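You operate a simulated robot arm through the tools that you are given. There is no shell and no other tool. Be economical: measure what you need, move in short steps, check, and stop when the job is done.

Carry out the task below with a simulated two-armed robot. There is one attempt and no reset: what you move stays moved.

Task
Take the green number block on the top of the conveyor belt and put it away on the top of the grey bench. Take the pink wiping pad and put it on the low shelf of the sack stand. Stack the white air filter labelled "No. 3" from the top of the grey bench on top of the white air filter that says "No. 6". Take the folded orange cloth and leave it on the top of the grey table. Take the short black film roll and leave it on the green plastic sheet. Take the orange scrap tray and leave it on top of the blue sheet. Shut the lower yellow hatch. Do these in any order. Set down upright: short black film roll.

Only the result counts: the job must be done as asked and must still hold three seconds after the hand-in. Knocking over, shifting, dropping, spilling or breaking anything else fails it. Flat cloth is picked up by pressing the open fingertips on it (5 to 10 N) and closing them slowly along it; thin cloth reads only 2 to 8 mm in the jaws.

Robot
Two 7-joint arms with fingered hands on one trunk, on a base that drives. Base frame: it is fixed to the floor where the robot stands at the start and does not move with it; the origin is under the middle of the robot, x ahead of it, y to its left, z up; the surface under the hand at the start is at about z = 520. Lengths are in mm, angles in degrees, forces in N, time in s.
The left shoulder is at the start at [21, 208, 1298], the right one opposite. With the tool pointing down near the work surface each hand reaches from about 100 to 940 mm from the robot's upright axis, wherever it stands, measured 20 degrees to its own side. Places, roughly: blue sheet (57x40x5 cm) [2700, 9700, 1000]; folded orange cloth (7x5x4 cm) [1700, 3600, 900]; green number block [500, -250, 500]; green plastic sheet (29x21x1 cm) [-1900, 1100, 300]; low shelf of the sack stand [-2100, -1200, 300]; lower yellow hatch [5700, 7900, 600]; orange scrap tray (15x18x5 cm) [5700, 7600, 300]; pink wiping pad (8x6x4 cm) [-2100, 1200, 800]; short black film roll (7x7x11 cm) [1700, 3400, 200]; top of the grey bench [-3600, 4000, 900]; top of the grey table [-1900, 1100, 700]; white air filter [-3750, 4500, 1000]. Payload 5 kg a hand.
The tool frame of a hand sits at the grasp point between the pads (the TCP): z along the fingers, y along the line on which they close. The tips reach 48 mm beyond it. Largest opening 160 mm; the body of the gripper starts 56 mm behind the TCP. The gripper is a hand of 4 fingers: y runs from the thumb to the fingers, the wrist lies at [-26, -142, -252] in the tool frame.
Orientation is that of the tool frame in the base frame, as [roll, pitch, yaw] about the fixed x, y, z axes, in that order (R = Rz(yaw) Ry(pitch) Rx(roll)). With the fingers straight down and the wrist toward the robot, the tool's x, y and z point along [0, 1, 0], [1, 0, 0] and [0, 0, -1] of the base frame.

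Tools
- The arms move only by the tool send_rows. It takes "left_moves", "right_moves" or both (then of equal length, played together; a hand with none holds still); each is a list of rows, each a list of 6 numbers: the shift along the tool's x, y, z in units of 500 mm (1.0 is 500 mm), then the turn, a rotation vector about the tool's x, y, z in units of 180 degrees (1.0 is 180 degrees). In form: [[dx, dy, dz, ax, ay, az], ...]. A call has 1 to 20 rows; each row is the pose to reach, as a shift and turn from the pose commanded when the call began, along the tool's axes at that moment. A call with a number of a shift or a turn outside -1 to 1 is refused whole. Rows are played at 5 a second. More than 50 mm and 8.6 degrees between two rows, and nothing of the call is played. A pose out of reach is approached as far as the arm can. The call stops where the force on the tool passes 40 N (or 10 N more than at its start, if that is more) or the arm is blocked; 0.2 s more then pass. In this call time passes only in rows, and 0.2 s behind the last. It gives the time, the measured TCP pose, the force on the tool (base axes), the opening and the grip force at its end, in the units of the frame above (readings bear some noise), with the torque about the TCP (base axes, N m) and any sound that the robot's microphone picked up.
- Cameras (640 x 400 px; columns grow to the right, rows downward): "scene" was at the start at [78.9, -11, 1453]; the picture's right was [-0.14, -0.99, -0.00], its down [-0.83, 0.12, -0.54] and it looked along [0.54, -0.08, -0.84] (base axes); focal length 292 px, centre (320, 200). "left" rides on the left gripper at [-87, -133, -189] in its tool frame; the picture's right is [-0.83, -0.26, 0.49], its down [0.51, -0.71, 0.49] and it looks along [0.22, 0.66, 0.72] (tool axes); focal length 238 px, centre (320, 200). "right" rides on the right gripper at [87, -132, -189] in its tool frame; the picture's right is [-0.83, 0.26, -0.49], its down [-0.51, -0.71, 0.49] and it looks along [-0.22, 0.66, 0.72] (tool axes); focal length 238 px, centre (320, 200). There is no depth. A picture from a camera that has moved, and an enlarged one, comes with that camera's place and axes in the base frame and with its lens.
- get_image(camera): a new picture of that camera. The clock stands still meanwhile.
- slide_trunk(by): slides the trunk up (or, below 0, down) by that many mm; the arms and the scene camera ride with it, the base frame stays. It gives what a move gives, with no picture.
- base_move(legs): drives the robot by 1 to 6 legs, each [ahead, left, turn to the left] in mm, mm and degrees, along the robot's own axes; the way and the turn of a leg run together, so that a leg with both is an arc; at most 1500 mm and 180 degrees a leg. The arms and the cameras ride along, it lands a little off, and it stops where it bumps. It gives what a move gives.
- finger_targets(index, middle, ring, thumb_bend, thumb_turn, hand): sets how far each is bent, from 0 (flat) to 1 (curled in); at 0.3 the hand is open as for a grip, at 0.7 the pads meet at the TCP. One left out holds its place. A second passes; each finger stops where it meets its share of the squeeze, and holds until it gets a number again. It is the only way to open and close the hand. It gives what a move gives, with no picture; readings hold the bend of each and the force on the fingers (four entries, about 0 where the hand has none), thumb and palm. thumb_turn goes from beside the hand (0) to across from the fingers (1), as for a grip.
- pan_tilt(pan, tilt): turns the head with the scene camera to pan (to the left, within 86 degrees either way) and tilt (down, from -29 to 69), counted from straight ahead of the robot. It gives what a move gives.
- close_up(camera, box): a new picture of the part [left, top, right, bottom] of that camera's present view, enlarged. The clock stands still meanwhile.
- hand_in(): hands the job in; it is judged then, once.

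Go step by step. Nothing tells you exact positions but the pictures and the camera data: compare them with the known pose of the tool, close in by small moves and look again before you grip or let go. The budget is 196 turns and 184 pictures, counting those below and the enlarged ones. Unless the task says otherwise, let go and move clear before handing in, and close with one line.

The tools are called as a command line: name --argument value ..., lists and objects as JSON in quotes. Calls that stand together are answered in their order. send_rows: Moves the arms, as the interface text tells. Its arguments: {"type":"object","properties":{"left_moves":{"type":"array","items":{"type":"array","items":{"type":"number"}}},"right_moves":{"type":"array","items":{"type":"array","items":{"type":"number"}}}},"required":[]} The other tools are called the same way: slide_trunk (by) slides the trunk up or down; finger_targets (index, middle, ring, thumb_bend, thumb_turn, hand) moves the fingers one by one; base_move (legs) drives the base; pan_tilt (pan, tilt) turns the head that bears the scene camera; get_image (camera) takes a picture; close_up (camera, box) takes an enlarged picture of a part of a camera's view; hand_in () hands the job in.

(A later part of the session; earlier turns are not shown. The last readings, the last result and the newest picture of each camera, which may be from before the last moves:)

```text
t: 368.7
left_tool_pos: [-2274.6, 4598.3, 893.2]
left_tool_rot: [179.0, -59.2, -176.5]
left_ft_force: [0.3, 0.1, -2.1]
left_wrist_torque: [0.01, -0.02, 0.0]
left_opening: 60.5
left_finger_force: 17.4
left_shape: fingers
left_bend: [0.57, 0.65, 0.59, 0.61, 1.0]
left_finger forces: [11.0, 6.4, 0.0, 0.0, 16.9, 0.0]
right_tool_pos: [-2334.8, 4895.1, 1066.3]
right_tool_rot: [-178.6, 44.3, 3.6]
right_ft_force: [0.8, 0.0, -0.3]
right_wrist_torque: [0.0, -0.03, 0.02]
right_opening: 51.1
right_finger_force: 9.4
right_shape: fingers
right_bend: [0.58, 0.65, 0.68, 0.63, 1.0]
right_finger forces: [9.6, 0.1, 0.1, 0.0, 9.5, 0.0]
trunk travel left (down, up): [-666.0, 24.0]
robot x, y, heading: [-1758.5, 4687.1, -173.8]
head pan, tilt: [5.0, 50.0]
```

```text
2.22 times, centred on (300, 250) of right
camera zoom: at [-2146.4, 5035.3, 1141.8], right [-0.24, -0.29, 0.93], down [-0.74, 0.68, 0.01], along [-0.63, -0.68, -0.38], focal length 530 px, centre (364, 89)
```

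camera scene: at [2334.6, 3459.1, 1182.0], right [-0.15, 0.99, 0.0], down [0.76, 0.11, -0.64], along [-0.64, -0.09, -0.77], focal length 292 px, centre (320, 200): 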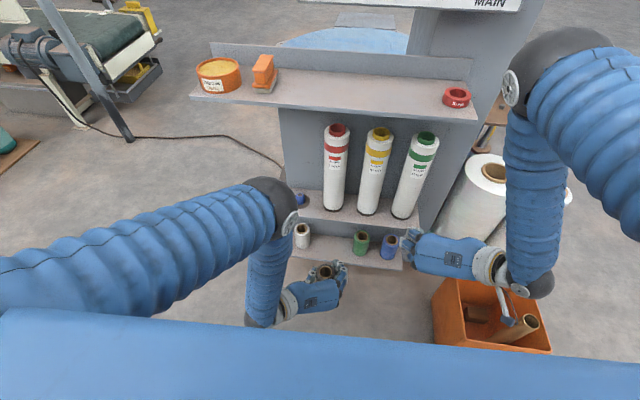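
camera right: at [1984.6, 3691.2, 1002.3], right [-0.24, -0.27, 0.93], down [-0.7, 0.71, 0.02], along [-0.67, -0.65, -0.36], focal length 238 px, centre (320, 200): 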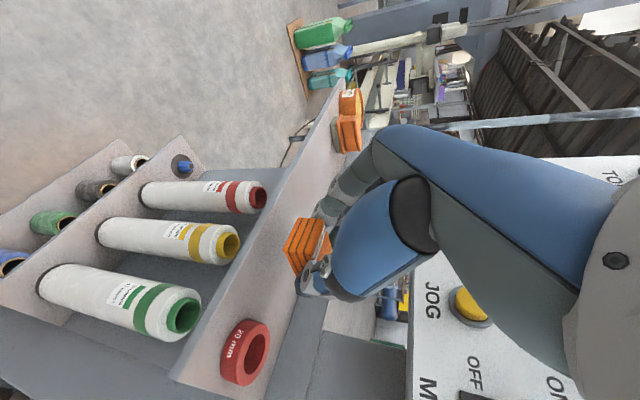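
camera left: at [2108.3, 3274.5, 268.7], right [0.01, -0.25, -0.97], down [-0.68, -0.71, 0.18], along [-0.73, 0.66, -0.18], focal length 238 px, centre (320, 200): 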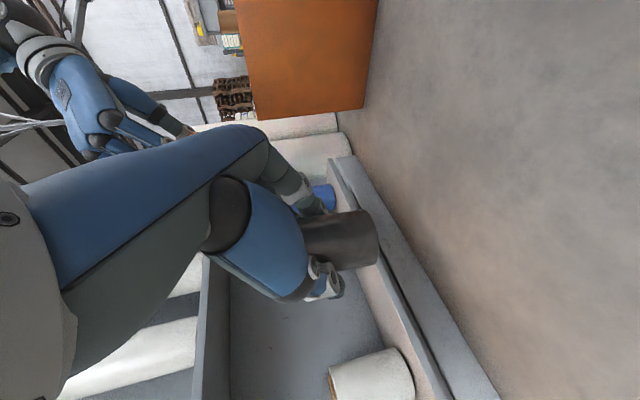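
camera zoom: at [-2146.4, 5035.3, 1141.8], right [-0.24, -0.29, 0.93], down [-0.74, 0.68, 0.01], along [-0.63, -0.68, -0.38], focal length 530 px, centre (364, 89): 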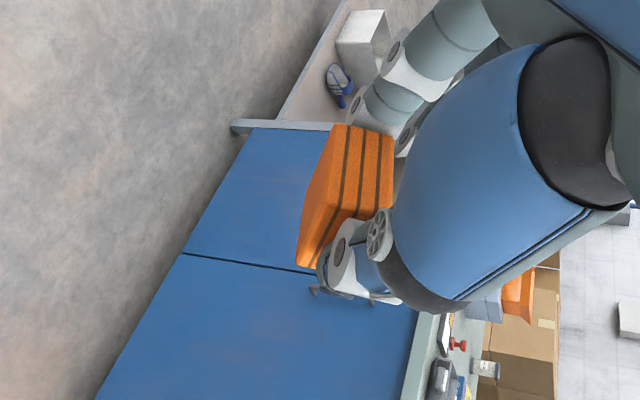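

The cloth turned in the grip but is still pinched. I'll tighten the fingers, then go south toward the table.

finger_targets --hand "right" --index 0.78 --middle 0.78 --ring 0.78 --thumb_bend 0.75

base_move --legs '[[0, 0, 84], [1500, 0, 0], [800, 0, 0], [0, 0, -90]]'

pan_tilt --pan 25 --tilt 30

get_image --camera "scene"

```text
t: 369.7
left_tool_pos: [-2274.4, 4599.3, 893.1]
left_tool_rot: [178.9, -59.3, -176.5]
left_ft_force: [0.0, -0.4, -1.5]
left_wrist_torque: [-0.02, -0.01, 0.01]
left_opening: 60.7
left_finger_force: 17.4
left_shape: fingers
left_bend: [0.57, 0.65, 0.59, 0.61, 1.0]
left_finger forces: [11.0, 6.4, 0.1, 0.1, 17.0, 0.1]
right_tool_pos: [-2334.8, 4896.4, 1065.4]
right_tool_rot: [-178.6, 44.2, 3.6]
right_ft_force: [0.0, -0.2, -1.1]
right_wrist_torque: [-0.04, 0.0, -0.01]
right_opening: 51.8
right_finger_force: 17.4
right_shape: fingers
right_bend: [0.54, 0.78, 0.78, 0.67, 1.0]
right_finger forces: [16.3, 0.0, 0.0, 0.0, 18.5, 0.1]
trunk travel left (down, up): [-666.0, 24.0]
robot x, y, heading: [-1762.9, 4686.0, -173.7]
head pan, tilt: [5.0, 50.0]
```

```text
t: 388.4
left_tool_pos: [-2339.7, 2368.0, 892.8]
left_tool_rot: [178.8, -59.3, 176.3]
left_ft_force: [0.6, 1.1, -2.0]
left_wrist_torque: [0.01, -0.03, 0.01]
left_opening: 60.4
left_finger_force: 16.8
left_shape: fingers
left_bend: [0.57, 0.65, 0.59, 0.61, 1.0]
left_finger forces: [10.8, 6.0, 0.0, 0.0, 16.5, 0.0]
right_tool_pos: [-2361.3, 2669.3, 1065.3]
right_tool_rot: [-178.6, 44.3, -3.8]
right_ft_force: [-0.5, -1.1, 0.5]
right_wrist_torque: [-0.02, -0.05, 0.03]
right_opening: 51.8
right_finger_force: 17.5
right_shape: fingers
right_bend: [0.54, 0.78, 0.78, 0.67, 1.0]
right_finger forces: [15.9, 0.0, 0.0, 0.0, 18.4, 0.0]
trunk travel left (down, up): [-666.0, 24.0]
robot x, y, heading: [-1819.5, 2388.2, 178.8]
head pan, tilt: [5.0, 50.0]
```

```text
t: 389.2
left_tool_pos: [-2339.7, 2369.2, 892.1]
left_tool_rot: [179.0, -59.1, 176.2]
left_ft_force: [0.3, 0.3, -2.1]
left_wrist_torque: [-0.03, 0.0, 0.03]
left_opening: 60.5
left_finger_force: 16.6
left_shape: fingers
left_bend: [0.57, 0.65, 0.59, 0.61, 1.0]
left_finger forces: [10.9, 6.0, 0.1, 0.0, 16.5, 0.0]
right_tool_pos: [-2360.8, 2669.7, 1064.8]
right_tool_rot: [-178.5, 44.2, -3.7]
right_ft_force: [-0.5, -0.5, -0.4]
right_wrist_torque: [-0.02, -0.02, 0.02]
right_opening: 51.7
right_finger_force: 17.4
right_shape: fingers
right_bend: [0.54, 0.78, 0.78, 0.67, 1.0]
right_finger forces: [15.8, 0.0, 0.0, 0.0, 18.4, 0.0]
trunk travel left (down, up): [-666.0, 24.0]
robot x, y, heading: [-1816.7, 2387.9, 178.7]
head pan, tilt: [25.0, 30.0]
```

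```text
64 pictures are left
camera scene: at [-1911.9, 2351.9, 1857.3], right [-0.41, 0.91, 0.0], down [0.46, 0.2, -0.87], along [-0.79, -0.35, -0.5], focal length 292 px, centre (320, 200)
```

scene: 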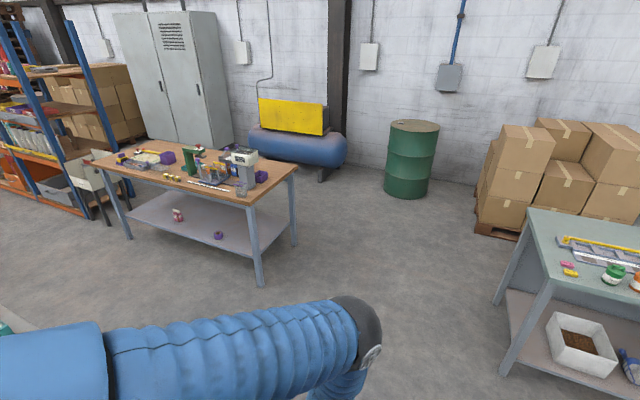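

I'm north of the table area. I'll back east and slide to stand in front of the grey table, then look.

base_move --legs '[[-680, 0, 1.3], [0, 1100, 0]]'

pan_tilt --pan -10 --tilt 50

get_image --camera "scene"

```text
t: 398.5
left_tool_pos: [-1596.7, 1180.9, 892.6]
left_tool_rot: [178.9, -59.2, -179.1]
left_ft_force: [0.6, 0.3, -1.3]
left_wrist_torque: [0.03, 0.02, 0.01]
left_opening: 60.2
left_finger_force: 16.6
left_shape: fingers
left_bend: [0.57, 0.65, 0.59, 0.61, 1.0]
left_finger forces: [10.5, 5.8, 0.0, 0.1, 16.3, 0.0]
right_tool_pos: [-1644.1, 1480.2, 1066.3]
right_tool_rot: [-178.7, 44.3, 0.8]
right_ft_force: [0.2, 1.0, 0.4]
right_wrist_torque: [0.02, 0.01, -0.02]
right_opening: 51.8
right_finger_force: 16.8
right_shape: fingers
right_bend: [0.54, 0.78, 0.78, 0.67, 1.0]
right_finger forces: [15.9, 0.0, 0.1, 0.0, 18.4, 0.0]
trunk travel left (down, up): [-666.0, 24.0]
robot x, y, heading: [-1076.8, 1244.4, -176.3]
head pan, tilt: [25.0, 30.0]
```

```text
t: 399.5
left_tool_pos: [-1596.2, 1181.6, 893.0]
left_tool_rot: [179.0, -59.1, -179.2]
left_ft_force: [0.2, -0.5, -2.4]
left_wrist_torque: [-0.01, -0.03, -0.03]
left_opening: 60.3
left_finger_force: 16.1
left_shape: fingers
left_bend: [0.57, 0.65, 0.59, 0.61, 1.0]
left_finger forces: [10.6, 5.9, 0.1, 0.0, 16.3, 0.0]
right_tool_pos: [-1643.8, 1479.9, 1066.5]
right_tool_rot: [-178.6, 44.3, 0.9]
right_ft_force: [-0.2, -1.3, -0.9]
right_wrist_torque: [0.05, 0.01, -0.01]
right_opening: 51.9
right_finger_force: 17.4
right_shape: fingers
right_bend: [0.54, 0.78, 0.78, 0.67, 1.0]
right_finger forces: [15.8, 0.0, 0.1, 0.1, 18.4, 0.0]
trunk travel left (down, up): [-666.0, 24.0]
robot x, y, heading: [-1080.5, 1244.9, -176.5]
head pan, tilt: [-10.0, 50.0]
```

```text
63 pictures are left
camera scene: at [-1166.7, 1251.2, 1827.9], right [0.11, 0.99, 0.0], down [0.76, -0.08, -0.64], along [-0.64, 0.07, -0.77], focal length 292 px, centre (320, 200)
```

scene: 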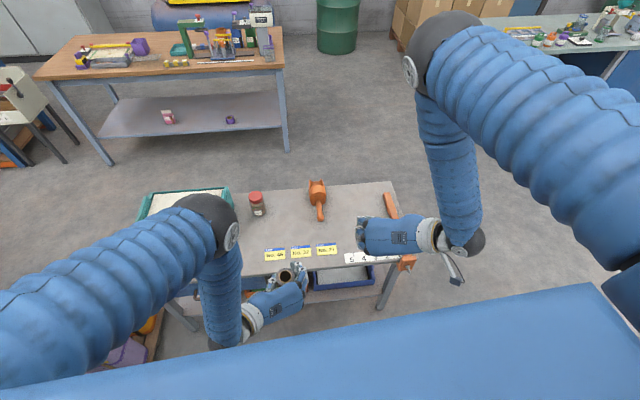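

The table is before me. I'll lower the cloth toward the free part right of the scoop, near (-1860, 1500).

send_rows --right_moves '[[-0.05, -0.006, 0.02, 0, 0, 0], [-0.05, -0.012, 0.1, 0, 0, 0], [-0.05, -0.018, 0.19, 0, 0, 0], [-0.04, -0.024, 0.27, 0, 0, 0], [-0.03, -0.03, 0.35, 0, 0, 0], [-0.01, -0.036, 0.43, 0, 0, 0], [0.01, -0.042, 0.5, 0, 0, 0], [0.03, -0.044, 0.55, 0, 0, 0], [0.042, -0.044, 0.58, 0, 0, 0]]'

get_image --camera "right"

```text
t: 401.5
left_tool_pos: [-1595.4, 1182.2, 892.8]
left_tool_rot: [178.9, -59.1, -179.1]
left_ft_force: [-1.1, -0.5, -1.8]
left_wrist_torque: [-0.02, -0.02, 0.01]
left_opening: 60.6
left_finger_force: 16.7
left_shape: fingers
left_bend: [0.57, 0.65, 0.59, 0.61, 1.0]
left_finger forces: [10.6, 5.9, 0.1, 0.0, 16.3, 0.1]
right_tool_pos: [-1829.8, 1508.7, 843.4]
right_tool_rot: [-178.5, 44.3, 1.0]
right_ft_force: [0.4, 0.0, -1.0]
right_wrist_torque: [-0.03, -0.05, 0.02]
right_opening: 51.8
right_finger_force: 17.6
right_shape: fingers
right_bend: [0.54, 0.78, 0.78, 0.67, 1.0]
right_finger forces: [15.8, 0.1, 0.0, 0.0, 18.5, 0.0]
trunk travel left (down, up): [-666.0, 24.0]
robot x, y, heading: [-1076.1, 1245.3, -176.5]
head pan, tilt: [-10.0, 50.0]
```

```text
62 pictures are left
camera right: at [-1635.6, 1639.2, 919.0], right [-0.26, -0.27, 0.93], down [-0.7, 0.71, 0.01], along [-0.66, -0.65, -0.38], focal length 238 px, centre (320, 200)
```

right: 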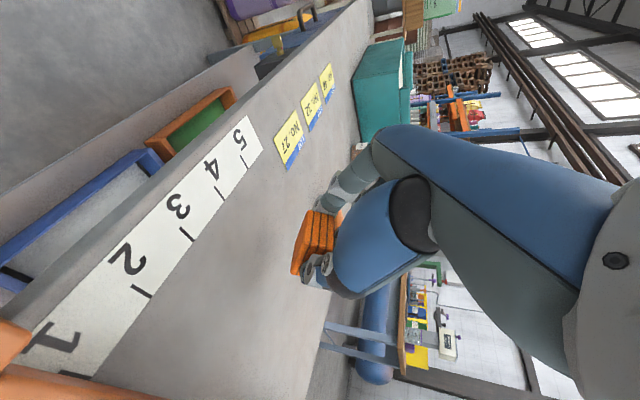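

The cloth is a few cm above the table. I'll lower it straight down in small steps.

send_rows --right_moves '[[0.012, 0, 0.012, 0, 0, 0], [0.022, 0, 0.022, 0, 0, 0], [0.03, 0, 0.03, 0, 0, 0], [0.037, 0, 0.037, 0, 0, 0], [0.044, 0, 0.044, 0, 0, 0]]'

close_up --camera "right" --box '[200, 160, 420, 340]'

```text
t: 402.7
left_tool_pos: [-1596.7, 1181.6, 892.8]
left_tool_rot: [179.1, -59.1, -179.4]
left_ft_force: [0.9, 0.4, -1.3]
left_wrist_torque: [0.0, -0.01, 0.01]
left_opening: 60.1
left_finger_force: 16.6
left_shape: fingers
left_bend: [0.57, 0.65, 0.59, 0.61, 1.0]
left_finger forces: [10.5, 5.8, 0.0, 0.0, 16.3, 0.0]
right_tool_pos: [-1829.2, 1509.0, 812.9]
right_tool_rot: [-178.8, 44.4, 0.9]
right_ft_force: [-1.6, -0.9, 0.7]
right_wrist_torque: [0.02, -0.07, -0.03]
right_opening: 51.6
right_finger_force: 17.4
right_shape: fingers
right_bend: [0.54, 0.78, 0.78, 0.67, 1.0]
right_finger forces: [15.9, 0.0, 0.1, 0.0, 18.5, 0.1]
trunk travel left (down, up): [-666.0, 24.0]
robot x, y, heading: [-1076.7, 1242.6, -176.3]
head pan, tilt: [-10.0, 50.0]
```

```text
2.22 times, centred on (310, 250) of right
camera zoom: at [-1635.0, 1638.7, 888.6], right [-0.26, -0.27, 0.93], down [-0.7, 0.71, 0.01], along [-0.66, -0.65, -0.37], focal length 530 px, centre (342, 89)
```

zoom: 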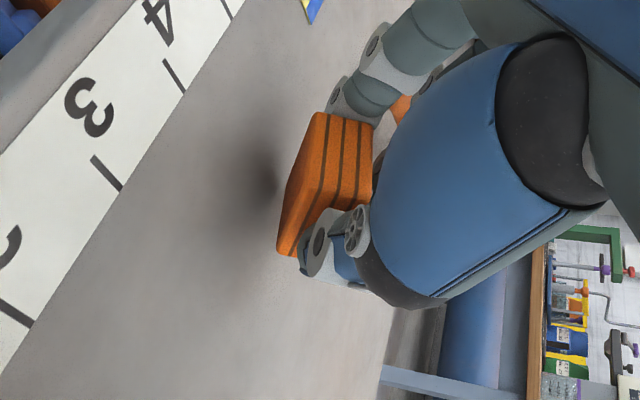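

send_rows --right_moves '[[0.01, 0, 0.01, 0, 0, 0], [0.018, 0, 0.018, 0, 0, 0], [0.026, 0, 0.026, 0, 0, 0], [0.034, 0, 0.034, 0, 0, 0]]'

close_up --camera "right" --box '[200, 160, 420, 340]'

```text
t: 403.7
left_tool_pos: [-1596.0, 1181.2, 893.2]
left_tool_rot: [179.1, -59.2, -179.2]
left_ft_force: [-0.5, -0.5, -1.7]
left_wrist_torque: [0.02, -0.01, 0.03]
left_opening: 60.3
left_finger_force: 16.4
left_shape: fingers
left_bend: [0.57, 0.65, 0.59, 0.61, 1.0]
left_finger forces: [10.6, 5.8, 0.0, 0.0, 16.3, 0.1]
right_tool_pos: [-1825.6, 1503.6, 809.4]
right_tool_rot: [-178.7, 44.4, 0.8]
right_ft_force: [0.1, 1.5, 5.6]
right_wrist_torque: [-0.06, 0.31, -0.07]
right_opening: 51.7
right_finger_force: 18.5
right_shape: fingers
right_bend: [0.54, 0.78, 0.78, 0.67, 1.0]
right_finger forces: [15.3, 0.0, 0.0, 0.0, 21.3, 0.1]
right hand out of reach, approached as far as the arm can: row 1, 2, 3, 4
trunk travel left (down, up): [-666.0, 24.0]
robot x, y, heading: [-1075.7, 1244.3, -176.7]
head pan, tilt: [-10.0, 50.0]
```

```text
2.22 times, centred on (310, 250) of right
camera zoom: at [-1631.0, 1633.8, 884.7], right [-0.26, -0.27, 0.93], down [-0.7, 0.71, 0.02], along [-0.66, -0.65, -0.37], focal length 530 px, centre (342, 89)
```

zoom: 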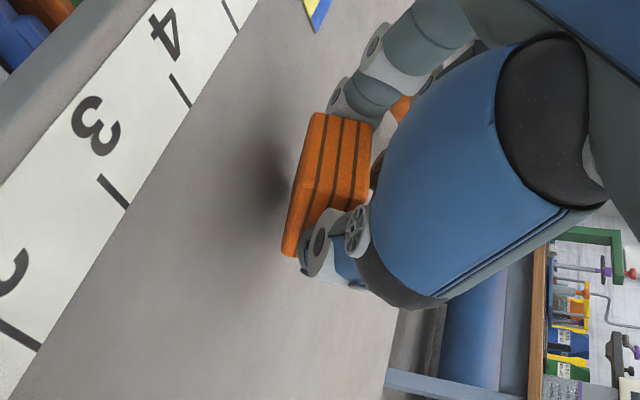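

The arm is at its reach limit and the cloth just touches. I'll lower the trunk 10 mm and release.

slide_trunk --by -12

finger_targets --hand "right" --index 0.48 --middle 0.48 --ring 0.48 --thumb_bend 0.48

send_rows --right_moves '[[0, 0, -0.03, 0, 0, 0], [0, 0, -0.09, 0, 0, 0], [0, 0, -0.17, 0, 0, 0], [0, 0, -0.25, 0, 0, 0], [0, 0, -0.33, 0, 0, 0], [0, 0, -0.41, 0, 0, 0], [-0.08, 0, -0.45, 0, 0, 0], [-0.16, 0, -0.48, 0, 0, 0], [-0.22, 0, -0.5, 0, 0, 0]]'

get_image --camera "scene"

```text
t: 404.3
left_tool_pos: [-1597.7, 1180.6, 879.9]
left_tool_rot: [178.8, -59.2, -179.1]
left_ft_force: [0.5, -0.1, -1.0]
left_wrist_torque: [0.01, -0.01, -0.02]
left_opening: 60.4
left_finger_force: 16.6
left_shape: fingers
left_bend: [0.57, 0.65, 0.59, 0.61, 1.0]
left_finger forces: [10.6, 5.8, 0.0, 0.1, 16.2, 0.0]
right_tool_pos: [-1824.6, 1503.5, 795.4]
right_tool_rot: [-178.6, 44.3, 1.0]
right_ft_force: [-0.4, -0.2, 0.0]
right_wrist_torque: [-0.02, -0.01, 0.01]
right_opening: 48.8
right_finger_force: 15.4
right_shape: fingers
right_bend: [0.54, 0.78, 0.78, 0.69, 1.0]
right_finger forces: [14.0, 0.0, 0.0, 0.1, 17.7, 0.0]
trunk travel left (down, up): [-654.0, 36.0]
robot x, y, heading: [-1076.0, 1243.2, -176.3]
head pan, tilt: [-10.0, 50.0]
```

```text
t: 405.3
left_tool_pos: [-1597.0, 1180.9, 880.3]
left_tool_rot: [178.8, -59.2, -179.1]
left_ft_force: [0.4, 0.0, -1.6]
left_wrist_torque: [-0.01, -0.02, -0.03]
left_opening: 60.3
left_finger_force: 16.4
left_shape: fingers
left_bend: [0.57, 0.65, 0.59, 0.61, 1.0]
left_finger forces: [10.7, 5.8, 0.1, 0.0, 16.3, 0.1]
right_tool_pos: [-1824.6, 1503.8, 795.8]
right_tool_rot: [-178.6, 44.3, 1.0]
right_ft_force: [0.5, -0.4, 0.8]
right_wrist_torque: [0.02, 0.01, -0.01]
right_opening: 99.5
right_finger_force: 0.0
right_shape: fingers
right_bend: [0.48, 0.48, 0.48, 0.48, 1.0]
right_finger forces: [0.0, 0.1, 0.0, 0.1, 0.0, 0.0]
trunk travel left (down, up): [-654.0, 36.0]
robot x, y, heading: [-1081.6, 1245.5, -176.1]
head pan, tilt: [-10.0, 50.0]
```

```text
t: 407.3
left_tool_pos: [-1597.2, 1181.6, 880.5]
left_tool_rot: [178.9, -59.2, -179.1]
left_ft_force: [-0.3, -0.3, -1.5]
left_wrist_torque: [0.02, 0.0, -0.05]
left_opening: 60.7
left_finger_force: 16.9
left_shape: fingers
left_bend: [0.57, 0.65, 0.59, 0.61, 1.0]
left_finger forces: [10.7, 5.8, 0.0, 0.0, 16.2, 0.0]
right_tool_pos: [-1729.8, 1496.8, 1051.1]
right_tool_rot: [-178.6, 44.3, 0.8]
right_ft_force: [0.6, -0.1, -1.2]
right_wrist_torque: [0.02, 0.17, -0.02]
right_opening: 98.9
right_finger_force: 0.0
right_shape: fingers
right_bend: [0.48, 0.48, 0.48, 0.48, 1.0]
right_finger forces: [0.0, 0.0, 0.0, 0.0, 0.0, 0.0]
trunk travel left (down, up): [-654.0, 36.0]
robot x, y, heading: [-1081.9, 1244.5, -176.4]
head pan, tilt: [-10.0, 50.0]
```

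```text
59 pictures are left
camera scene: at [-1166.6, 1250.8, 1815.8], right [0.11, 0.99, 0.0], down [0.76, -0.09, -0.64], along [-0.64, 0.07, -0.77], focal length 292 px, centre (320, 200)
```

scene: 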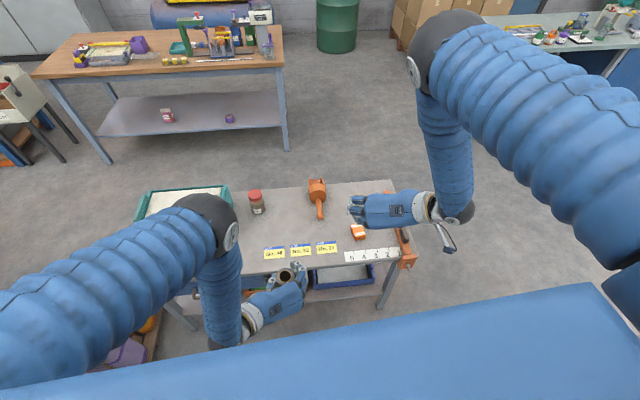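

The cloth lies on the table. For the roll I'll pull the right hand back and lower the trunk, then look under the table.

send_rows --right_moves '[[0.05, -0.015, -0.05, 0, 0, 0], [0.1, -0.03, -0.1, 0, 0, 0], [0.15, -0.05, -0.15, 0, 0, 0], [0.2, -0.065, -0.2, 0, 0, 0], [0.25, -0.08, -0.25, 0, 0, 0], [0.3, -0.1, -0.3, 0, 0, 0], [0.358, -0.113, -0.349, 0, 0, 0]]'

slide_trunk --by -400

slide_trunk --by -60

pan_tilt --pan 5 --tilt 50

get_image --camera "scene"

get_image --camera "left"

```text
t: 408.9
left_tool_pos: [-1595.6, 1180.7, 881.4]
left_tool_rot: [179.2, -59.2, -179.4]
left_ft_force: [0.7, 0.0, -2.0]
left_wrist_torque: [-0.04, -0.03, 0.03]
left_opening: 60.6
left_finger_force: 16.4
left_shape: fingers
left_bend: [0.57, 0.65, 0.59, 0.61, 1.0]
left_finger forces: [10.7, 5.7, 0.0, 0.0, 16.3, 0.0]
right_tool_pos: [-1478.3, 1553.8, 1052.9]
right_tool_rot: [-178.6, 44.4, 1.0]
right_ft_force: [-0.1, 0.3, -0.7]
right_wrist_torque: [-0.03, 0.02, 0.0]
right_opening: 98.7
right_finger_force: 0.0
right_shape: fingers
right_bend: [0.48, 0.48, 0.48, 0.48, 1.0]
right_finger forces: [0.0, 0.1, 0.0, 0.0, 0.0, 0.1]
trunk travel left (down, up): [-654.0, 36.0]
robot x, y, heading: [-1076.7, 1240.7, -176.4]
head pan, tilt: [-10.0, 50.0]
```

```text
t: 412.7
left_tool_pos: [-1597.1, 1181.0, 480.1]
left_tool_rot: [178.7, -59.1, -179.1]
left_ft_force: [0.1, 0.8, -1.5]
left_wrist_torque: [-0.01, -0.04, 0.0]
left_opening: 60.3
left_finger_force: 16.4
left_shape: fingers
left_bend: [0.57, 0.65, 0.59, 0.61, 1.0]
left_finger forces: [10.7, 5.7, 0.1, 0.0, 16.3, 0.0]
right_tool_pos: [-1478.6, 1554.8, 652.2]
right_tool_rot: [-178.7, 44.2, 0.9]
right_ft_force: [0.3, 0.3, 0.6]
right_wrist_torque: [0.02, 0.0, -0.04]
right_opening: 99.2
right_finger_force: 0.1
right_shape: fingers
right_bend: [0.48, 0.48, 0.48, 0.48, 1.0]
right_finger forces: [0.0, 0.1, 0.0, 0.0, 0.0, 0.0]
trunk travel left (down, up): [-254.0, 436.0]
robot x, y, heading: [-1080.7, 1245.6, -176.6]
head pan, tilt: [-10.0, 50.0]
```

```text
t: 413.7
left_tool_pos: [-1596.3, 1182.3, 421.7]
left_tool_rot: [178.9, -59.2, -179.2]
left_ft_force: [0.1, 0.1, -1.0]
left_wrist_torque: [0.02, -0.03, 0.01]
left_opening: 60.3
left_finger_force: 16.9
left_shape: fingers
left_bend: [0.57, 0.65, 0.59, 0.61, 1.0]
left_finger forces: [10.7, 5.8, 0.1, 0.1, 16.3, 0.1]
right_tool_pos: [-1479.2, 1553.6, 592.6]
right_tool_rot: [-178.5, 44.4, 1.0]
right_ft_force: [0.0, 0.4, -0.9]
right_wrist_torque: [-0.01, -0.02, 0.0]
right_opening: 99.0
right_finger_force: 0.0
right_shape: fingers
right_bend: [0.48, 0.48, 0.48, 0.48, 1.0]
right_finger forces: [0.0, 0.0, 0.1, 0.0, 0.1, 0.1]
trunk travel left (down, up): [-194.0, 496.0]
robot x, y, heading: [-1080.5, 1241.0, -176.2]
head pan, tilt: [-10.0, 50.0]
```

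```text
t: 414.5
left_tool_pos: [-1596.8, 1180.4, 420.1]
left_tool_rot: [178.8, -59.2, -179.0]
left_ft_force: [0.5, -0.2, -1.6]
left_wrist_torque: [-0.01, -0.03, 0.0]
left_opening: 60.5
left_finger_force: 16.3
left_shape: fingers
left_bend: [0.57, 0.65, 0.59, 0.61, 1.0]
left_finger forces: [10.7, 5.8, 0.0, 0.0, 16.3, 0.0]
right_tool_pos: [-1478.7, 1553.1, 590.2]
right_tool_rot: [-178.7, 44.3, 0.8]
right_ft_force: [1.4, 0.3, -0.2]
right_wrist_torque: [0.0, 0.0, -0.01]
right_opening: 98.6
right_finger_force: 0.0
right_shape: fingers
right_bend: [0.48, 0.48, 0.48, 0.48, 1.0]
right_finger forces: [0.1, 0.0, 0.0, 0.0, 0.0, 0.1]
trunk travel left (down, up): [-194.0, 496.0]
robot x, y, heading: [-1075.3, 1240.7, -176.4]
head pan, tilt: [5.0, 50.0]
```

```text
58 pictures are left
camera scene: at [-1166.0, 1231.2, 1355.9], right [-0.15, 0.99, 0.0], down [0.76, 0.11, -0.64], along [-0.64, -0.1, -0.77], focal length 292 px, centre (320, 200)
```

scene: 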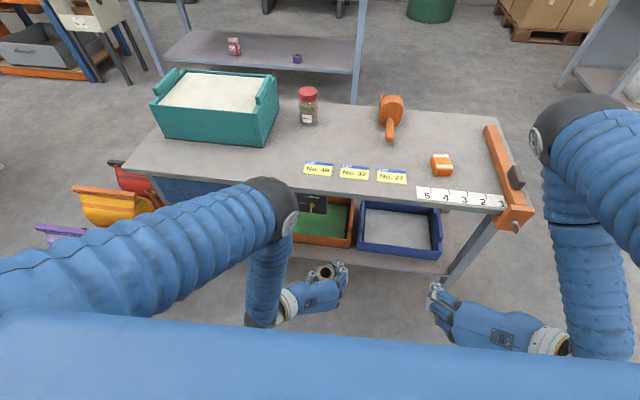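

```text
57 pictures are left
camera left: at [-1390.9, 1046.5, 442.2], right [0.01, -0.25, -0.97], down [-0.68, -0.71, 0.18], along [-0.73, 0.66, -0.18], focal length 238 px, centre (320, 200)
```

left: 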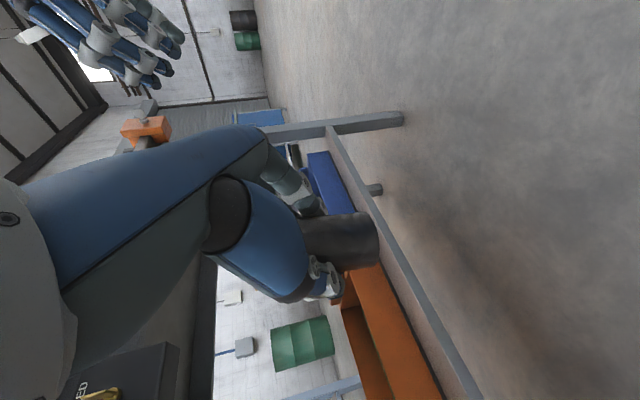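

The green sheet lies in an orange frame spanning about x -1815…-2025 and y 950…1250. To keep the elbow clear of the table edge I'll back the base 150 mm, lower the trunk further and reach in with a straighter arm.

base_move --legs '[[-150, 0, 0]]'

slide_trunk --by -170

send_rows --left_moves '[[0.08, 0, 0.02, 0, 0, 0], [0.16, 0, 0.04, 0, 0, 0], [0.24, 0, 0.07, 0, 0, 0], [0.32, -0.004, 0.1, 0, 0, 0], [0.4, -0.008, 0.13, 0, 0, 0], [0.48, -0.012, 0.17, 0, 0, 0], [0.56, -0.016, 0.2, 0, 0, 0], [0.62, -0.016, 0.24, 0, 0, 0]]'

pan_tilt --pan 5 --tilt 40

get_image --camera "scene"

get_image --camera "left"

```text
t: 415.9
left_tool_pos: [-1449.9, 1190.3, 420.6]
left_tool_rot: [179.0, -59.2, -179.2]
left_ft_force: [0.8, 0.1, -1.7]
left_wrist_torque: [-0.03, 0.0, 0.04]
left_opening: 60.4
left_finger_force: 16.1
left_shape: fingers
left_bend: [0.57, 0.65, 0.59, 0.61, 1.0]
left_finger forces: [10.8, 5.8, 0.1, 0.1, 16.2, 0.0]
right_tool_pos: [-1333.3, 1563.0, 592.6]
right_tool_rot: [-178.6, 44.5, 1.1]
right_ft_force: [-0.1, 0.3, 0.3]
right_wrist_torque: [-0.03, 0.03, -0.02]
right_opening: 98.6
right_finger_force: 0.2
right_shape: fingers
right_bend: [0.48, 0.48, 0.48, 0.48, 1.0]
right_finger forces: [0.0, 0.1, 0.1, 0.0, 0.0, 0.0]
trunk travel left (down, up): [-194.0, 496.0]
robot x, y, heading: [-932.7, 1252.4, -176.2]
head pan, tilt: [5.0, 50.0]
```

```text
t: 417.8
left_tool_pos: [-1450.7, 1190.0, 250.5]
left_tool_rot: [178.8, -59.2, -179.0]
left_ft_force: [0.0, -0.1, -1.6]
left_wrist_torque: [0.0, -0.04, 0.02]
left_opening: 60.4
left_finger_force: 16.2
left_shape: fingers
left_bend: [0.57, 0.65, 0.59, 0.61, 1.0]
left_finger forces: [10.7, 5.8, 0.1, 0.0, 16.3, 0.0]
right_tool_pos: [-1333.3, 1562.5, 421.4]
right_tool_rot: [-178.6, 44.3, 1.1]
right_ft_force: [-0.2, -0.7, -0.2]
right_wrist_torque: [-0.02, 0.01, 0.0]
right_opening: 99.1
right_finger_force: 0.1
right_shape: fingers
right_bend: [0.48, 0.48, 0.48, 0.48, 1.0]
right_finger forces: [0.0, 0.1, 0.1, 0.1, 0.0, 0.0]
trunk travel left (down, up): [-24.0, 666.0]
robot x, y, heading: [-935.7, 1252.7, -176.4]
head pan, tilt: [5.0, 50.0]
```

```text
t: 419.6
left_tool_pos: [-1713.8, 1180.2, 456.1]
left_tool_rot: [178.8, -59.1, -178.9]
left_ft_force: [1.9, 0.6, -2.5]
left_wrist_torque: [0.01, 0.11, 0.03]
left_opening: 60.5
left_finger_force: 16.2
left_shape: fingers
left_bend: [0.57, 0.65, 0.59, 0.61, 1.0]
left_finger forces: [10.6, 5.7, 0.0, 0.1, 16.1, 0.0]
right_tool_pos: [-1333.8, 1563.1, 421.0]
right_tool_rot: [-178.6, 44.3, 1.1]
right_ft_force: [0.4, 0.4, 0.3]
right_wrist_torque: [0.03, -0.01, 0.01]
right_opening: 98.9
right_finger_force: 0.0
right_shape: fingers
right_bend: [0.48, 0.48, 0.48, 0.48, 1.0]
right_finger forces: [0.1, 0.0, 0.1, 0.1, 0.0, 0.1]
trunk travel left (down, up): [-24.0, 666.0]
robot x, y, heading: [-930.9, 1254.9, -176.4]
head pan, tilt: [5.0, 50.0]
```

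```text
t: 420.3
left_tool_pos: [-1714.0, 1180.5, 456.3]
left_tool_rot: [178.9, -59.2, -179.0]
left_ft_force: [-0.5, -0.2, -1.2]
left_wrist_torque: [0.0, -0.01, 0.04]
left_opening: 60.2
left_finger_force: 16.3
left_shape: fingers
left_bend: [0.57, 0.65, 0.59, 0.61, 1.0]
left_finger forces: [10.6, 5.7, 0.0, 0.0, 16.2, 0.0]
right_tool_pos: [-1334.9, 1562.6, 422.3]
right_tool_rot: [-178.7, 44.3, 1.0]
right_ft_force: [-0.5, -0.2, -0.3]
right_wrist_torque: [0.02, 0.03, 0.01]
right_opening: 98.8
right_finger_force: 0.1
right_shape: fingers
right_bend: [0.48, 0.48, 0.48, 0.48, 1.0]
right_finger forces: [0.0, 0.0, 0.0, 0.0, 0.0, 0.1]
trunk travel left (down, up): [-24.0, 666.0]
robot x, y, heading: [-933.4, 1252.6, -176.4]
head pan, tilt: [5.0, 40.0]
```

```text
56 pictures are left
camera scene: at [-1028.3, 1239.1, 1200.0], right [-0.15, 0.99, 0.0], down [0.64, 0.1, -0.77], along [-0.76, -0.12, -0.64], focal length 292 px, centre (320, 200)
```

scene: 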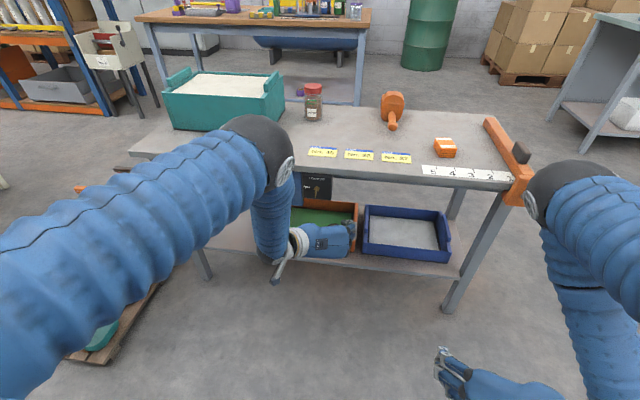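

```text
55 pictures are left
camera left: at [-1508.5, 1046.0, 478.0], right [0.01, -0.25, -0.97], down [-0.68, -0.71, 0.18], along [-0.73, 0.66, -0.18], focal length 238 px, centre (320, 200)
```

left: 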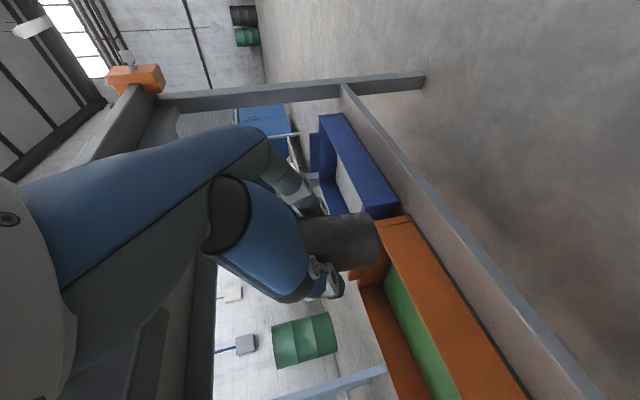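

The frame wall's top is at about z 331 and the sheet inside near z 290. I'll carry the roll in above the wall to x≈-1852, y≈1150.

send_rows --left_moves '[[0.03, -0.03, 0.04, 0, 0, 0], [0.06, -0.06, 0.11, 0, 0, 0], [0.09, -0.06, 0.18, 0, 0, 0], [0.122, -0.06, 0.248, 0, 0, 0]]'

get_image --camera "left"

close_up --camera "scene" --box '[200, 140, 400, 290]'

```text
t: 421.2
left_tool_pos: [-1820.3, 1153.3, 441.4]
left_tool_rot: [178.8, -58.9, -179.6]
left_ft_force: [11.8, 3.5, -1.2]
left_wrist_torque: [-0.56, 1.51, 1.29]
left_opening: 60.3
left_finger_force: 20.9
left_shape: fingers
left_bend: [0.57, 0.65, 0.59, 0.61, 1.0]
left_finger forces: [10.4, 6.0, 0.0, 0.0, 16.1, 10.3]
right_tool_pos: [-1333.5, 1562.9, 421.5]
right_tool_rot: [-178.5, 44.3, 1.1]
right_ft_force: [-1.3, -0.4, -0.4]
right_wrist_torque: [-0.04, -0.04, 0.01]
right_opening: 98.8
right_finger_force: 0.2
right_shape: fingers
right_bend: [0.48, 0.48, 0.48, 0.48, 1.0]
right_finger forces: [0.0, 0.0, 0.1, 0.0, 0.0, 0.0]
trunk travel left (down, up): [-24.0, 666.0]
robot x, y, heading: [-932.6, 1250.7, -176.1]
head pan, tilt: [5.0, 40.0]
stopped in row 4 (left hand): the force on the tool passed its limit at 151 N (the readings are from after the stop); the commanded pose is now the measured one
```

```text
54 pictures are left
camera left: at [-1614.8, 1017.3, 463.9], right [0.01, -0.25, -0.97], down [-0.69, -0.7, 0.17], along [-0.73, 0.66, -0.18], focal length 238 px, centre (320, 200)
```

left: 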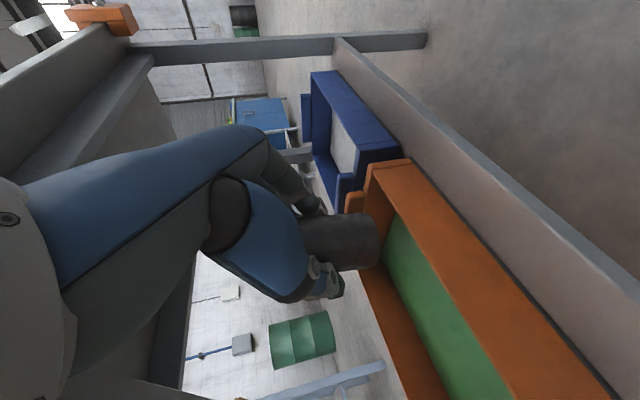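

```text
2.67 times, centred on (300, 215) of scene
camera zoom: at [-1028.4, 1239.6, 1199.9], right [-0.15, 0.99, 0.0], down [0.64, 0.1, -0.77], along [-0.76, -0.12, -0.64], focal length 779 px, centre (373, 160)
```

zoom: 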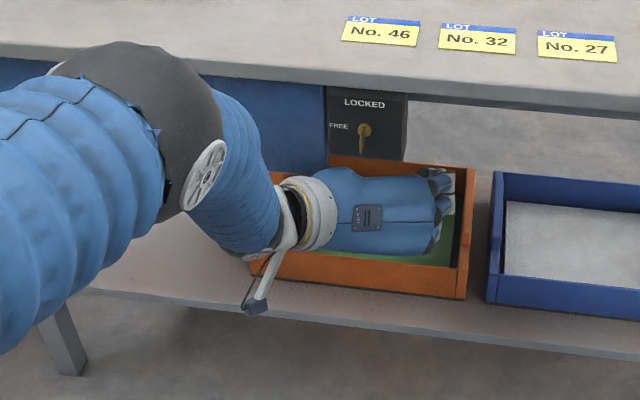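

Something blocked the hand at x≈-1820. I'll look from the right hand's camera, which sees it from the side.

get_image --camera "right"

```text
52 pictures are left
camera right: at [-1139.8, 1694.0, 497.9], right [-0.26, -0.28, 0.93], down [-0.71, 0.71, 0.01], along [-0.66, -0.65, -0.38], focal length 238 px, centre (320, 200)
```

right: 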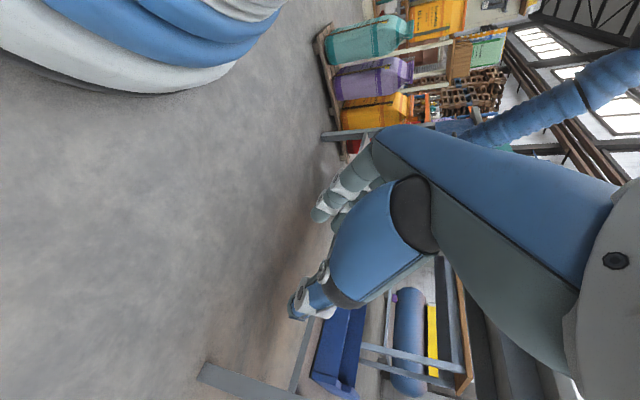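

The torque reading puts the contact high on the wrist side, at the drawer's lower edge. I'll back off, turn the hand 25° about the vertical so the wrist passes right of the drawer, lower it 16 mm and go in again.

send_rows --left_moves '[[-0.05, 0.01, -0.06, 0, 0, 0], [-0.1, 0.03, -0.12, 0, 0, 0], [-0.137, 0.04, -0.175, 0, 0, 0], [-0.137, 0.04, -0.175, 0.03, 0, -0.018], [-0.137, 0.04, -0.175, 0.06, 0, -0.036], [-0.137, 0.04, -0.175, 0.09, 0, -0.053], [-0.137, 0.04, -0.175, 0.119, 0, -0.071], [-0.1, 0.036, -0.11, 0.119, 0, -0.071], [-0.065, 0.032, -0.05, 0.119, 0, -0.071], [-0.03, 0.028, 0.01, 0.119, 0, -0.071], [0.005, 0.024, 0.071, 0.119, 0, -0.071]]'

get_image --camera "left"

close_up --camera "scene" --box '[200, 140, 400, 290]'

```text
t: 423.6
left_tool_pos: [-1853.2, 1165.4, 426.7]
left_tool_rot: [179.1, -58.6, -154.8]
left_ft_force: [1.0, -0.5, -2.9]
left_wrist_torque: [0.03, 0.09, -0.04]
left_opening: 60.3
left_finger_force: 15.7
left_shape: fingers
left_bend: [0.57, 0.65, 0.59, 0.61, 1.0]
left_finger forces: [10.5, 5.3, 0.1, 0.1, 15.7, 0.1]
right_tool_pos: [-1332.9, 1562.5, 421.9]
right_tool_rot: [-178.6, 44.3, 1.0]
right_ft_force: [-0.5, 1.1, -0.4]
right_wrist_torque: [-0.03, -0.01, 0.0]
right_opening: 99.1
right_finger_force: 0.0
right_shape: fingers
right_bend: [0.48, 0.48, 0.48, 0.48, 1.0]
right_finger forces: [0.1, 0.0, 0.0, 0.0, 0.1, 0.0]
trunk travel left (down, up): [-24.0, 666.0]
robot x, y, heading: [-933.7, 1256.0, -176.4]
head pan, tilt: [5.0, 40.0]
```

```text
51 pictures are left
camera left: at [-1610.1, 1128.0, 450.6], right [0.12, -0.22, -0.97], down [-0.33, -0.93, 0.17], along [-0.94, 0.29, -0.18], focal length 238 px, centre (320, 200)
```

left: 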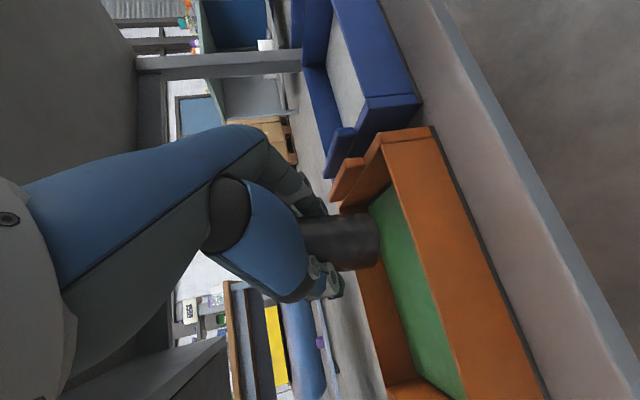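

```text
2.67 times, centred on (300, 215) of scene
camera zoom: at [-1028.3, 1239.2, 1200.0], right [-0.15, 0.99, 0.0], down [0.64, 0.1, -0.77], along [-0.76, -0.12, -0.64], focal length 779 px, centre (373, 160)
```

zoom: 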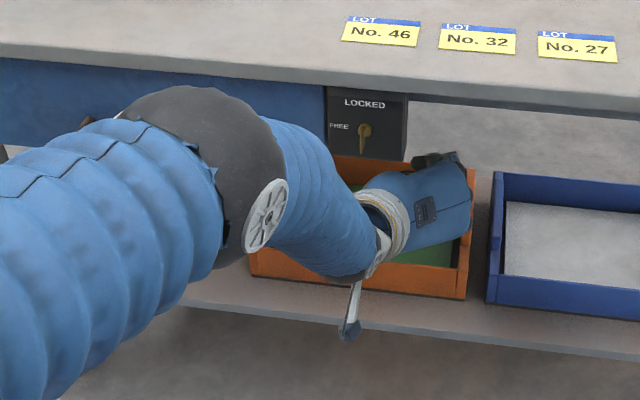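

The hand passed the drawer and the roll hangs over the green sheet inside the frame. I'll lower it straight down.

send_rows --left_moves '[[-0.034, 0, 0.021, 0, 0, 0], [-0.06, 0, 0.037, 0, 0, 0], [-0.077, 0, 0.047, 0, 0, 0]]'

get_image --camera "left"

```text
t: 424.4
left_tool_pos: [-1853.9, 1165.4, 383.0]
left_tool_rot: [179.1, -58.8, -154.7]
left_ft_force: [0.2, -0.5, -1.5]
left_wrist_torque: [0.0, -0.07, -0.03]
left_opening: 60.6
left_finger_force: 15.4
left_shape: fingers
left_bend: [0.57, 0.65, 0.59, 0.61, 1.0]
left_finger forces: [10.4, 5.3, 0.0, 0.1, 15.6, 0.0]
right_tool_pos: [-1335.1, 1562.5, 421.5]
right_tool_rot: [-178.6, 44.3, 1.0]
right_ft_force: [-0.3, 0.8, -0.3]
right_wrist_torque: [-0.02, -0.01, -0.01]
right_opening: 98.9
right_finger_force: 0.1
right_shape: fingers
right_bend: [0.48, 0.48, 0.48, 0.48, 1.0]
right_finger forces: [0.1, 0.0, 0.1, 0.1, 0.0, 0.1]
trunk travel left (down, up): [-24.0, 666.0]
robot x, y, heading: [-934.8, 1256.6, -176.5]
head pan, tilt: [5.0, 40.0]
```

```text
49 pictures are left
camera left: at [-1612.1, 1128.0, 404.9], right [0.12, -0.22, -0.97], down [-0.33, -0.93, 0.17], along [-0.94, 0.29, -0.18], focal length 238 px, centre (320, 200)
```

left: 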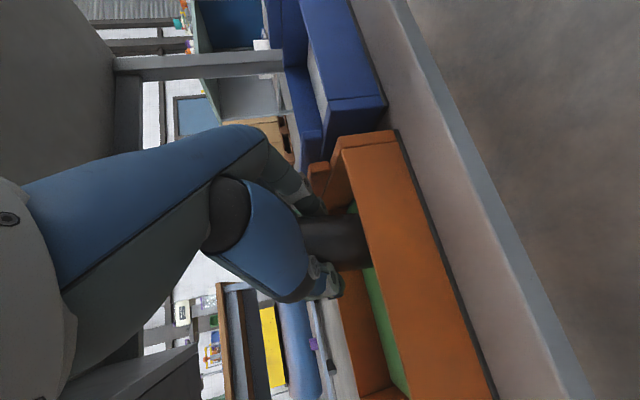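

The roll's foot is now behind the front wall, inside the frame. I'll lower in small steps to contact.

send_rows --left_moves '[[-0.009, 0, 0.005, 0, 0, 0], [-0.016, 0, 0.01, 0, 0, 0], [-0.023, 0, 0.014, 0, 0, 0], [-0.029, 0, 0.018, 0, 0, 0]]'

```text
t: 425.4
left_tool_pos: [-1853.5, 1164.6, 365.0]
left_tool_rot: [178.9, -58.8, -154.7]
left_ft_force: [1.1, 0.5, -1.7]
left_wrist_torque: [0.04, -0.02, 0.01]
left_opening: 59.9
left_finger_force: 15.7
left_shape: fingers
left_bend: [0.57, 0.65, 0.59, 0.61, 1.0]
left_finger forces: [10.5, 5.3, 0.1, 0.0, 15.6, 0.0]
right_tool_pos: [-1333.4, 1562.7, 421.6]
right_tool_rot: [-178.6, 44.3, 1.1]
right_ft_force: [1.2, -0.1, -0.9]
right_wrist_torque: [0.03, 0.0, 0.01]
right_opening: 99.0
right_finger_force: 0.0
right_shape: fingers
right_bend: [0.48, 0.48, 0.48, 0.48, 1.0]
right_finger forces: [0.0, 0.1, 0.1, 0.1, 0.0, 0.0]
trunk travel left (down, up): [-24.0, 666.0]
robot x, y, heading: [-927.9, 1255.6, -176.2]
head pan, tilt: [5.0, 40.0]
```

send_rows --left_moves '[[-0.007, 0, 0.004, 0, 0, 0], [-0.014, 0, 0.008, 0, 0, 0], [-0.02, 0, 0.012, 0, 0, 0]]'

get_image --camera "left"

```text
t: 426.2
left_tool_pos: [-1851.3, 1165.6, 354.2]
left_tool_rot: [179.0, -58.8, -154.5]
left_ft_force: [0.5, 1.6, -0.3]
left_wrist_torque: [0.06, -0.01, 0.0]
left_opening: 60.2
left_finger_force: 16.1
left_shape: fingers
left_bend: [0.57, 0.65, 0.59, 0.61, 1.0]
left_finger forces: [10.7, 6.1, 0.0, 0.0, 15.5, 0.0]
right_tool_pos: [-1334.3, 1562.6, 421.7]
right_tool_rot: [-178.4, 44.3, 1.2]
right_ft_force: [0.0, -0.1, -0.1]
right_wrist_torque: [0.02, -0.01, -0.03]
right_opening: 99.0
right_finger_force: 0.0
right_shape: fingers
right_bend: [0.48, 0.48, 0.48, 0.48, 1.0]
right_finger forces: [0.0, 0.1, 0.0, 0.1, 0.0, 0.1]
trunk travel left (down, up): [-24.0, 666.0]
robot x, y, heading: [-933.2, 1256.0, -176.3]
head pan, tilt: [5.0, 40.0]
```

```text
48 pictures are left
camera left: at [-1609.8, 1128.1, 376.8], right [0.12, -0.22, -0.97], down [-0.33, -0.93, 0.17], along [-0.94, 0.29, -0.18], focal length 238 px, centre (320, 200)
```

left: 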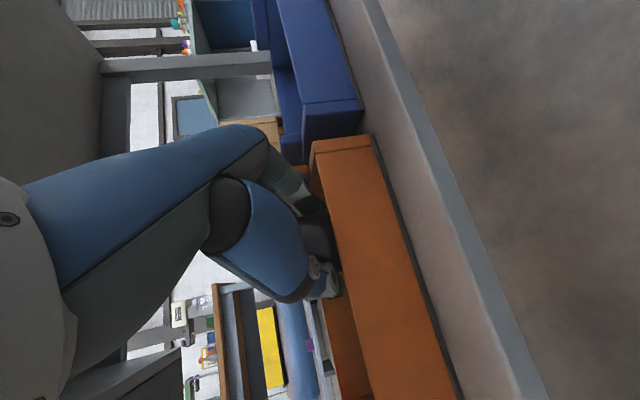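

The weight reading has nearly vanished, so the roll is starting to stand. I'll go 2 mm more.

send_rows --left_moves '[[-0.004, 0, 0.002, 0, 0, 0], [-0.006, 0, 0.004, 0, 0, 0]]'

```text
t: 426.8
left_tool_pos: [-1850.5, 1166.7, 353.8]
left_tool_rot: [178.9, -58.8, -154.5]
left_ft_force: [-0.9, -0.4, 2.6]
left_wrist_torque: [0.05, 0.04, 0.02]
left_opening: 60.1
left_finger_force: 16.5
left_shape: fingers
left_bend: [0.57, 0.65, 0.59, 0.61, 1.0]
left_finger forces: [10.4, 7.4, 0.1, 0.0, 15.9, 0.1]
left hand out of reach, approached as far as the arm can: row 2
right_tool_pos: [-1333.9, 1562.2, 422.6]
right_tool_rot: [-178.7, 44.3, 1.1]
right_ft_force: [0.1, -0.1, -0.8]
right_wrist_torque: [0.01, -0.01, 0.02]
right_opening: 99.0
right_finger_force: 0.1
right_shape: fingers
right_bend: [0.48, 0.48, 0.48, 0.48, 1.0]
right_finger forces: [0.0, 0.0, 0.0, 0.0, 0.0, 0.1]
trunk travel left (down, up): [-24.0, 666.0]
robot x, y, heading: [-935.9, 1251.8, -176.2]
head pan, tilt: [5.0, 40.0]
```

The roll carries about 4 N and the torque is near zero, so it stands on the sheet. I'll open the hand gently and withdraw along the finger direction.

finger_targets --hand "left" --index 0.53 --middle 0.56 --ring 0.53 --thumb_bend 0.56

finger_targets --hand "left" --index 0.48 --middle 0.48 --ring 0.48 --thumb_bend 0.48

get_image --camera "left"

```text
t: 427.8
left_tool_pos: [-1850.7, 1165.0, 352.2]
left_tool_rot: [179.0, -58.8, -154.7]
left_ft_force: [0.1, -0.3, 0.3]
left_wrist_torque: [0.0, -0.01, 0.02]
left_opening: 72.4
left_finger_force: 0.0
left_shape: fingers
left_bend: [0.53, 0.56, 0.53, 0.56, 1.0]
left_finger forces: [0.1, 0.1, 0.0, 0.0, 0.1, 0.1]
right_tool_pos: [-1335.9, 1563.2, 422.7]
right_tool_rot: [-178.6, 44.4, 1.1]
right_ft_force: [0.4, 0.4, -0.8]
right_wrist_torque: [0.04, 0.03, -0.02]
right_opening: 99.0
right_finger_force: 0.2
right_shape: fingers
right_bend: [0.48, 0.48, 0.48, 0.48, 1.0]
right_finger forces: [0.0, 0.0, 0.1, 0.0, 0.0, 0.0]
trunk travel left (down, up): [-24.0, 666.0]
robot x, y, heading: [-931.4, 1253.3, -176.2]
head pan, tilt: [5.0, 40.0]
```

```text
t: 428.8
left_tool_pos: [-1851.4, 1165.9, 353.5]
left_tool_rot: [179.0, -58.8, -154.5]
left_ft_force: [0.0, 0.0, 0.9]
left_wrist_torque: [0.0, 0.01, 0.03]
left_opening: 98.4
left_finger_force: 0.0
left_shape: fingers
left_bend: [0.48, 0.48, 0.48, 0.48, 1.0]
left_finger forces: [0.1, 0.0, 0.0, 0.1, 0.0, 0.0]
right_tool_pos: [-1333.2, 1563.3, 421.1]
right_tool_rot: [-178.7, 44.2, 1.1]
right_ft_force: [-0.7, 0.2, -0.1]
right_wrist_torque: [-0.02, 0.01, -0.01]
right_opening: 98.8
right_finger_force: 0.0
right_shape: fingers
right_bend: [0.48, 0.48, 0.48, 0.48, 1.0]
right_finger forces: [0.0, 0.0, 0.1, 0.1, 0.1, 0.0]
trunk travel left (down, up): [-24.0, 666.0]
robot x, y, heading: [-931.8, 1257.0, -176.4]
head pan, tilt: [5.0, 40.0]
```

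```text
47 pictures are left
camera left: at [-1608.5, 1128.7, 375.4], right [0.12, -0.22, -0.97], down [-0.33, -0.93, 0.17], along [-0.94, 0.3, -0.18], focal length 238 px, centre (320, 200)
```

left: 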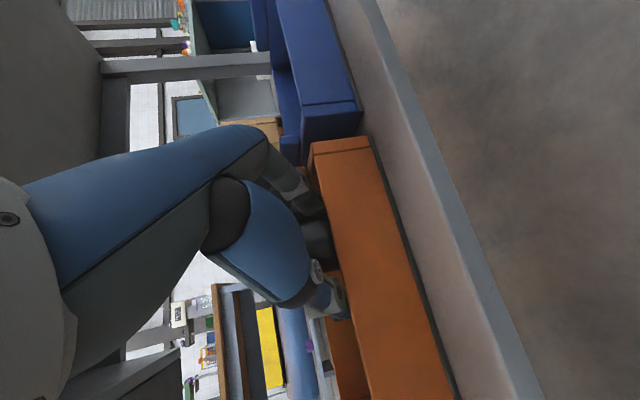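

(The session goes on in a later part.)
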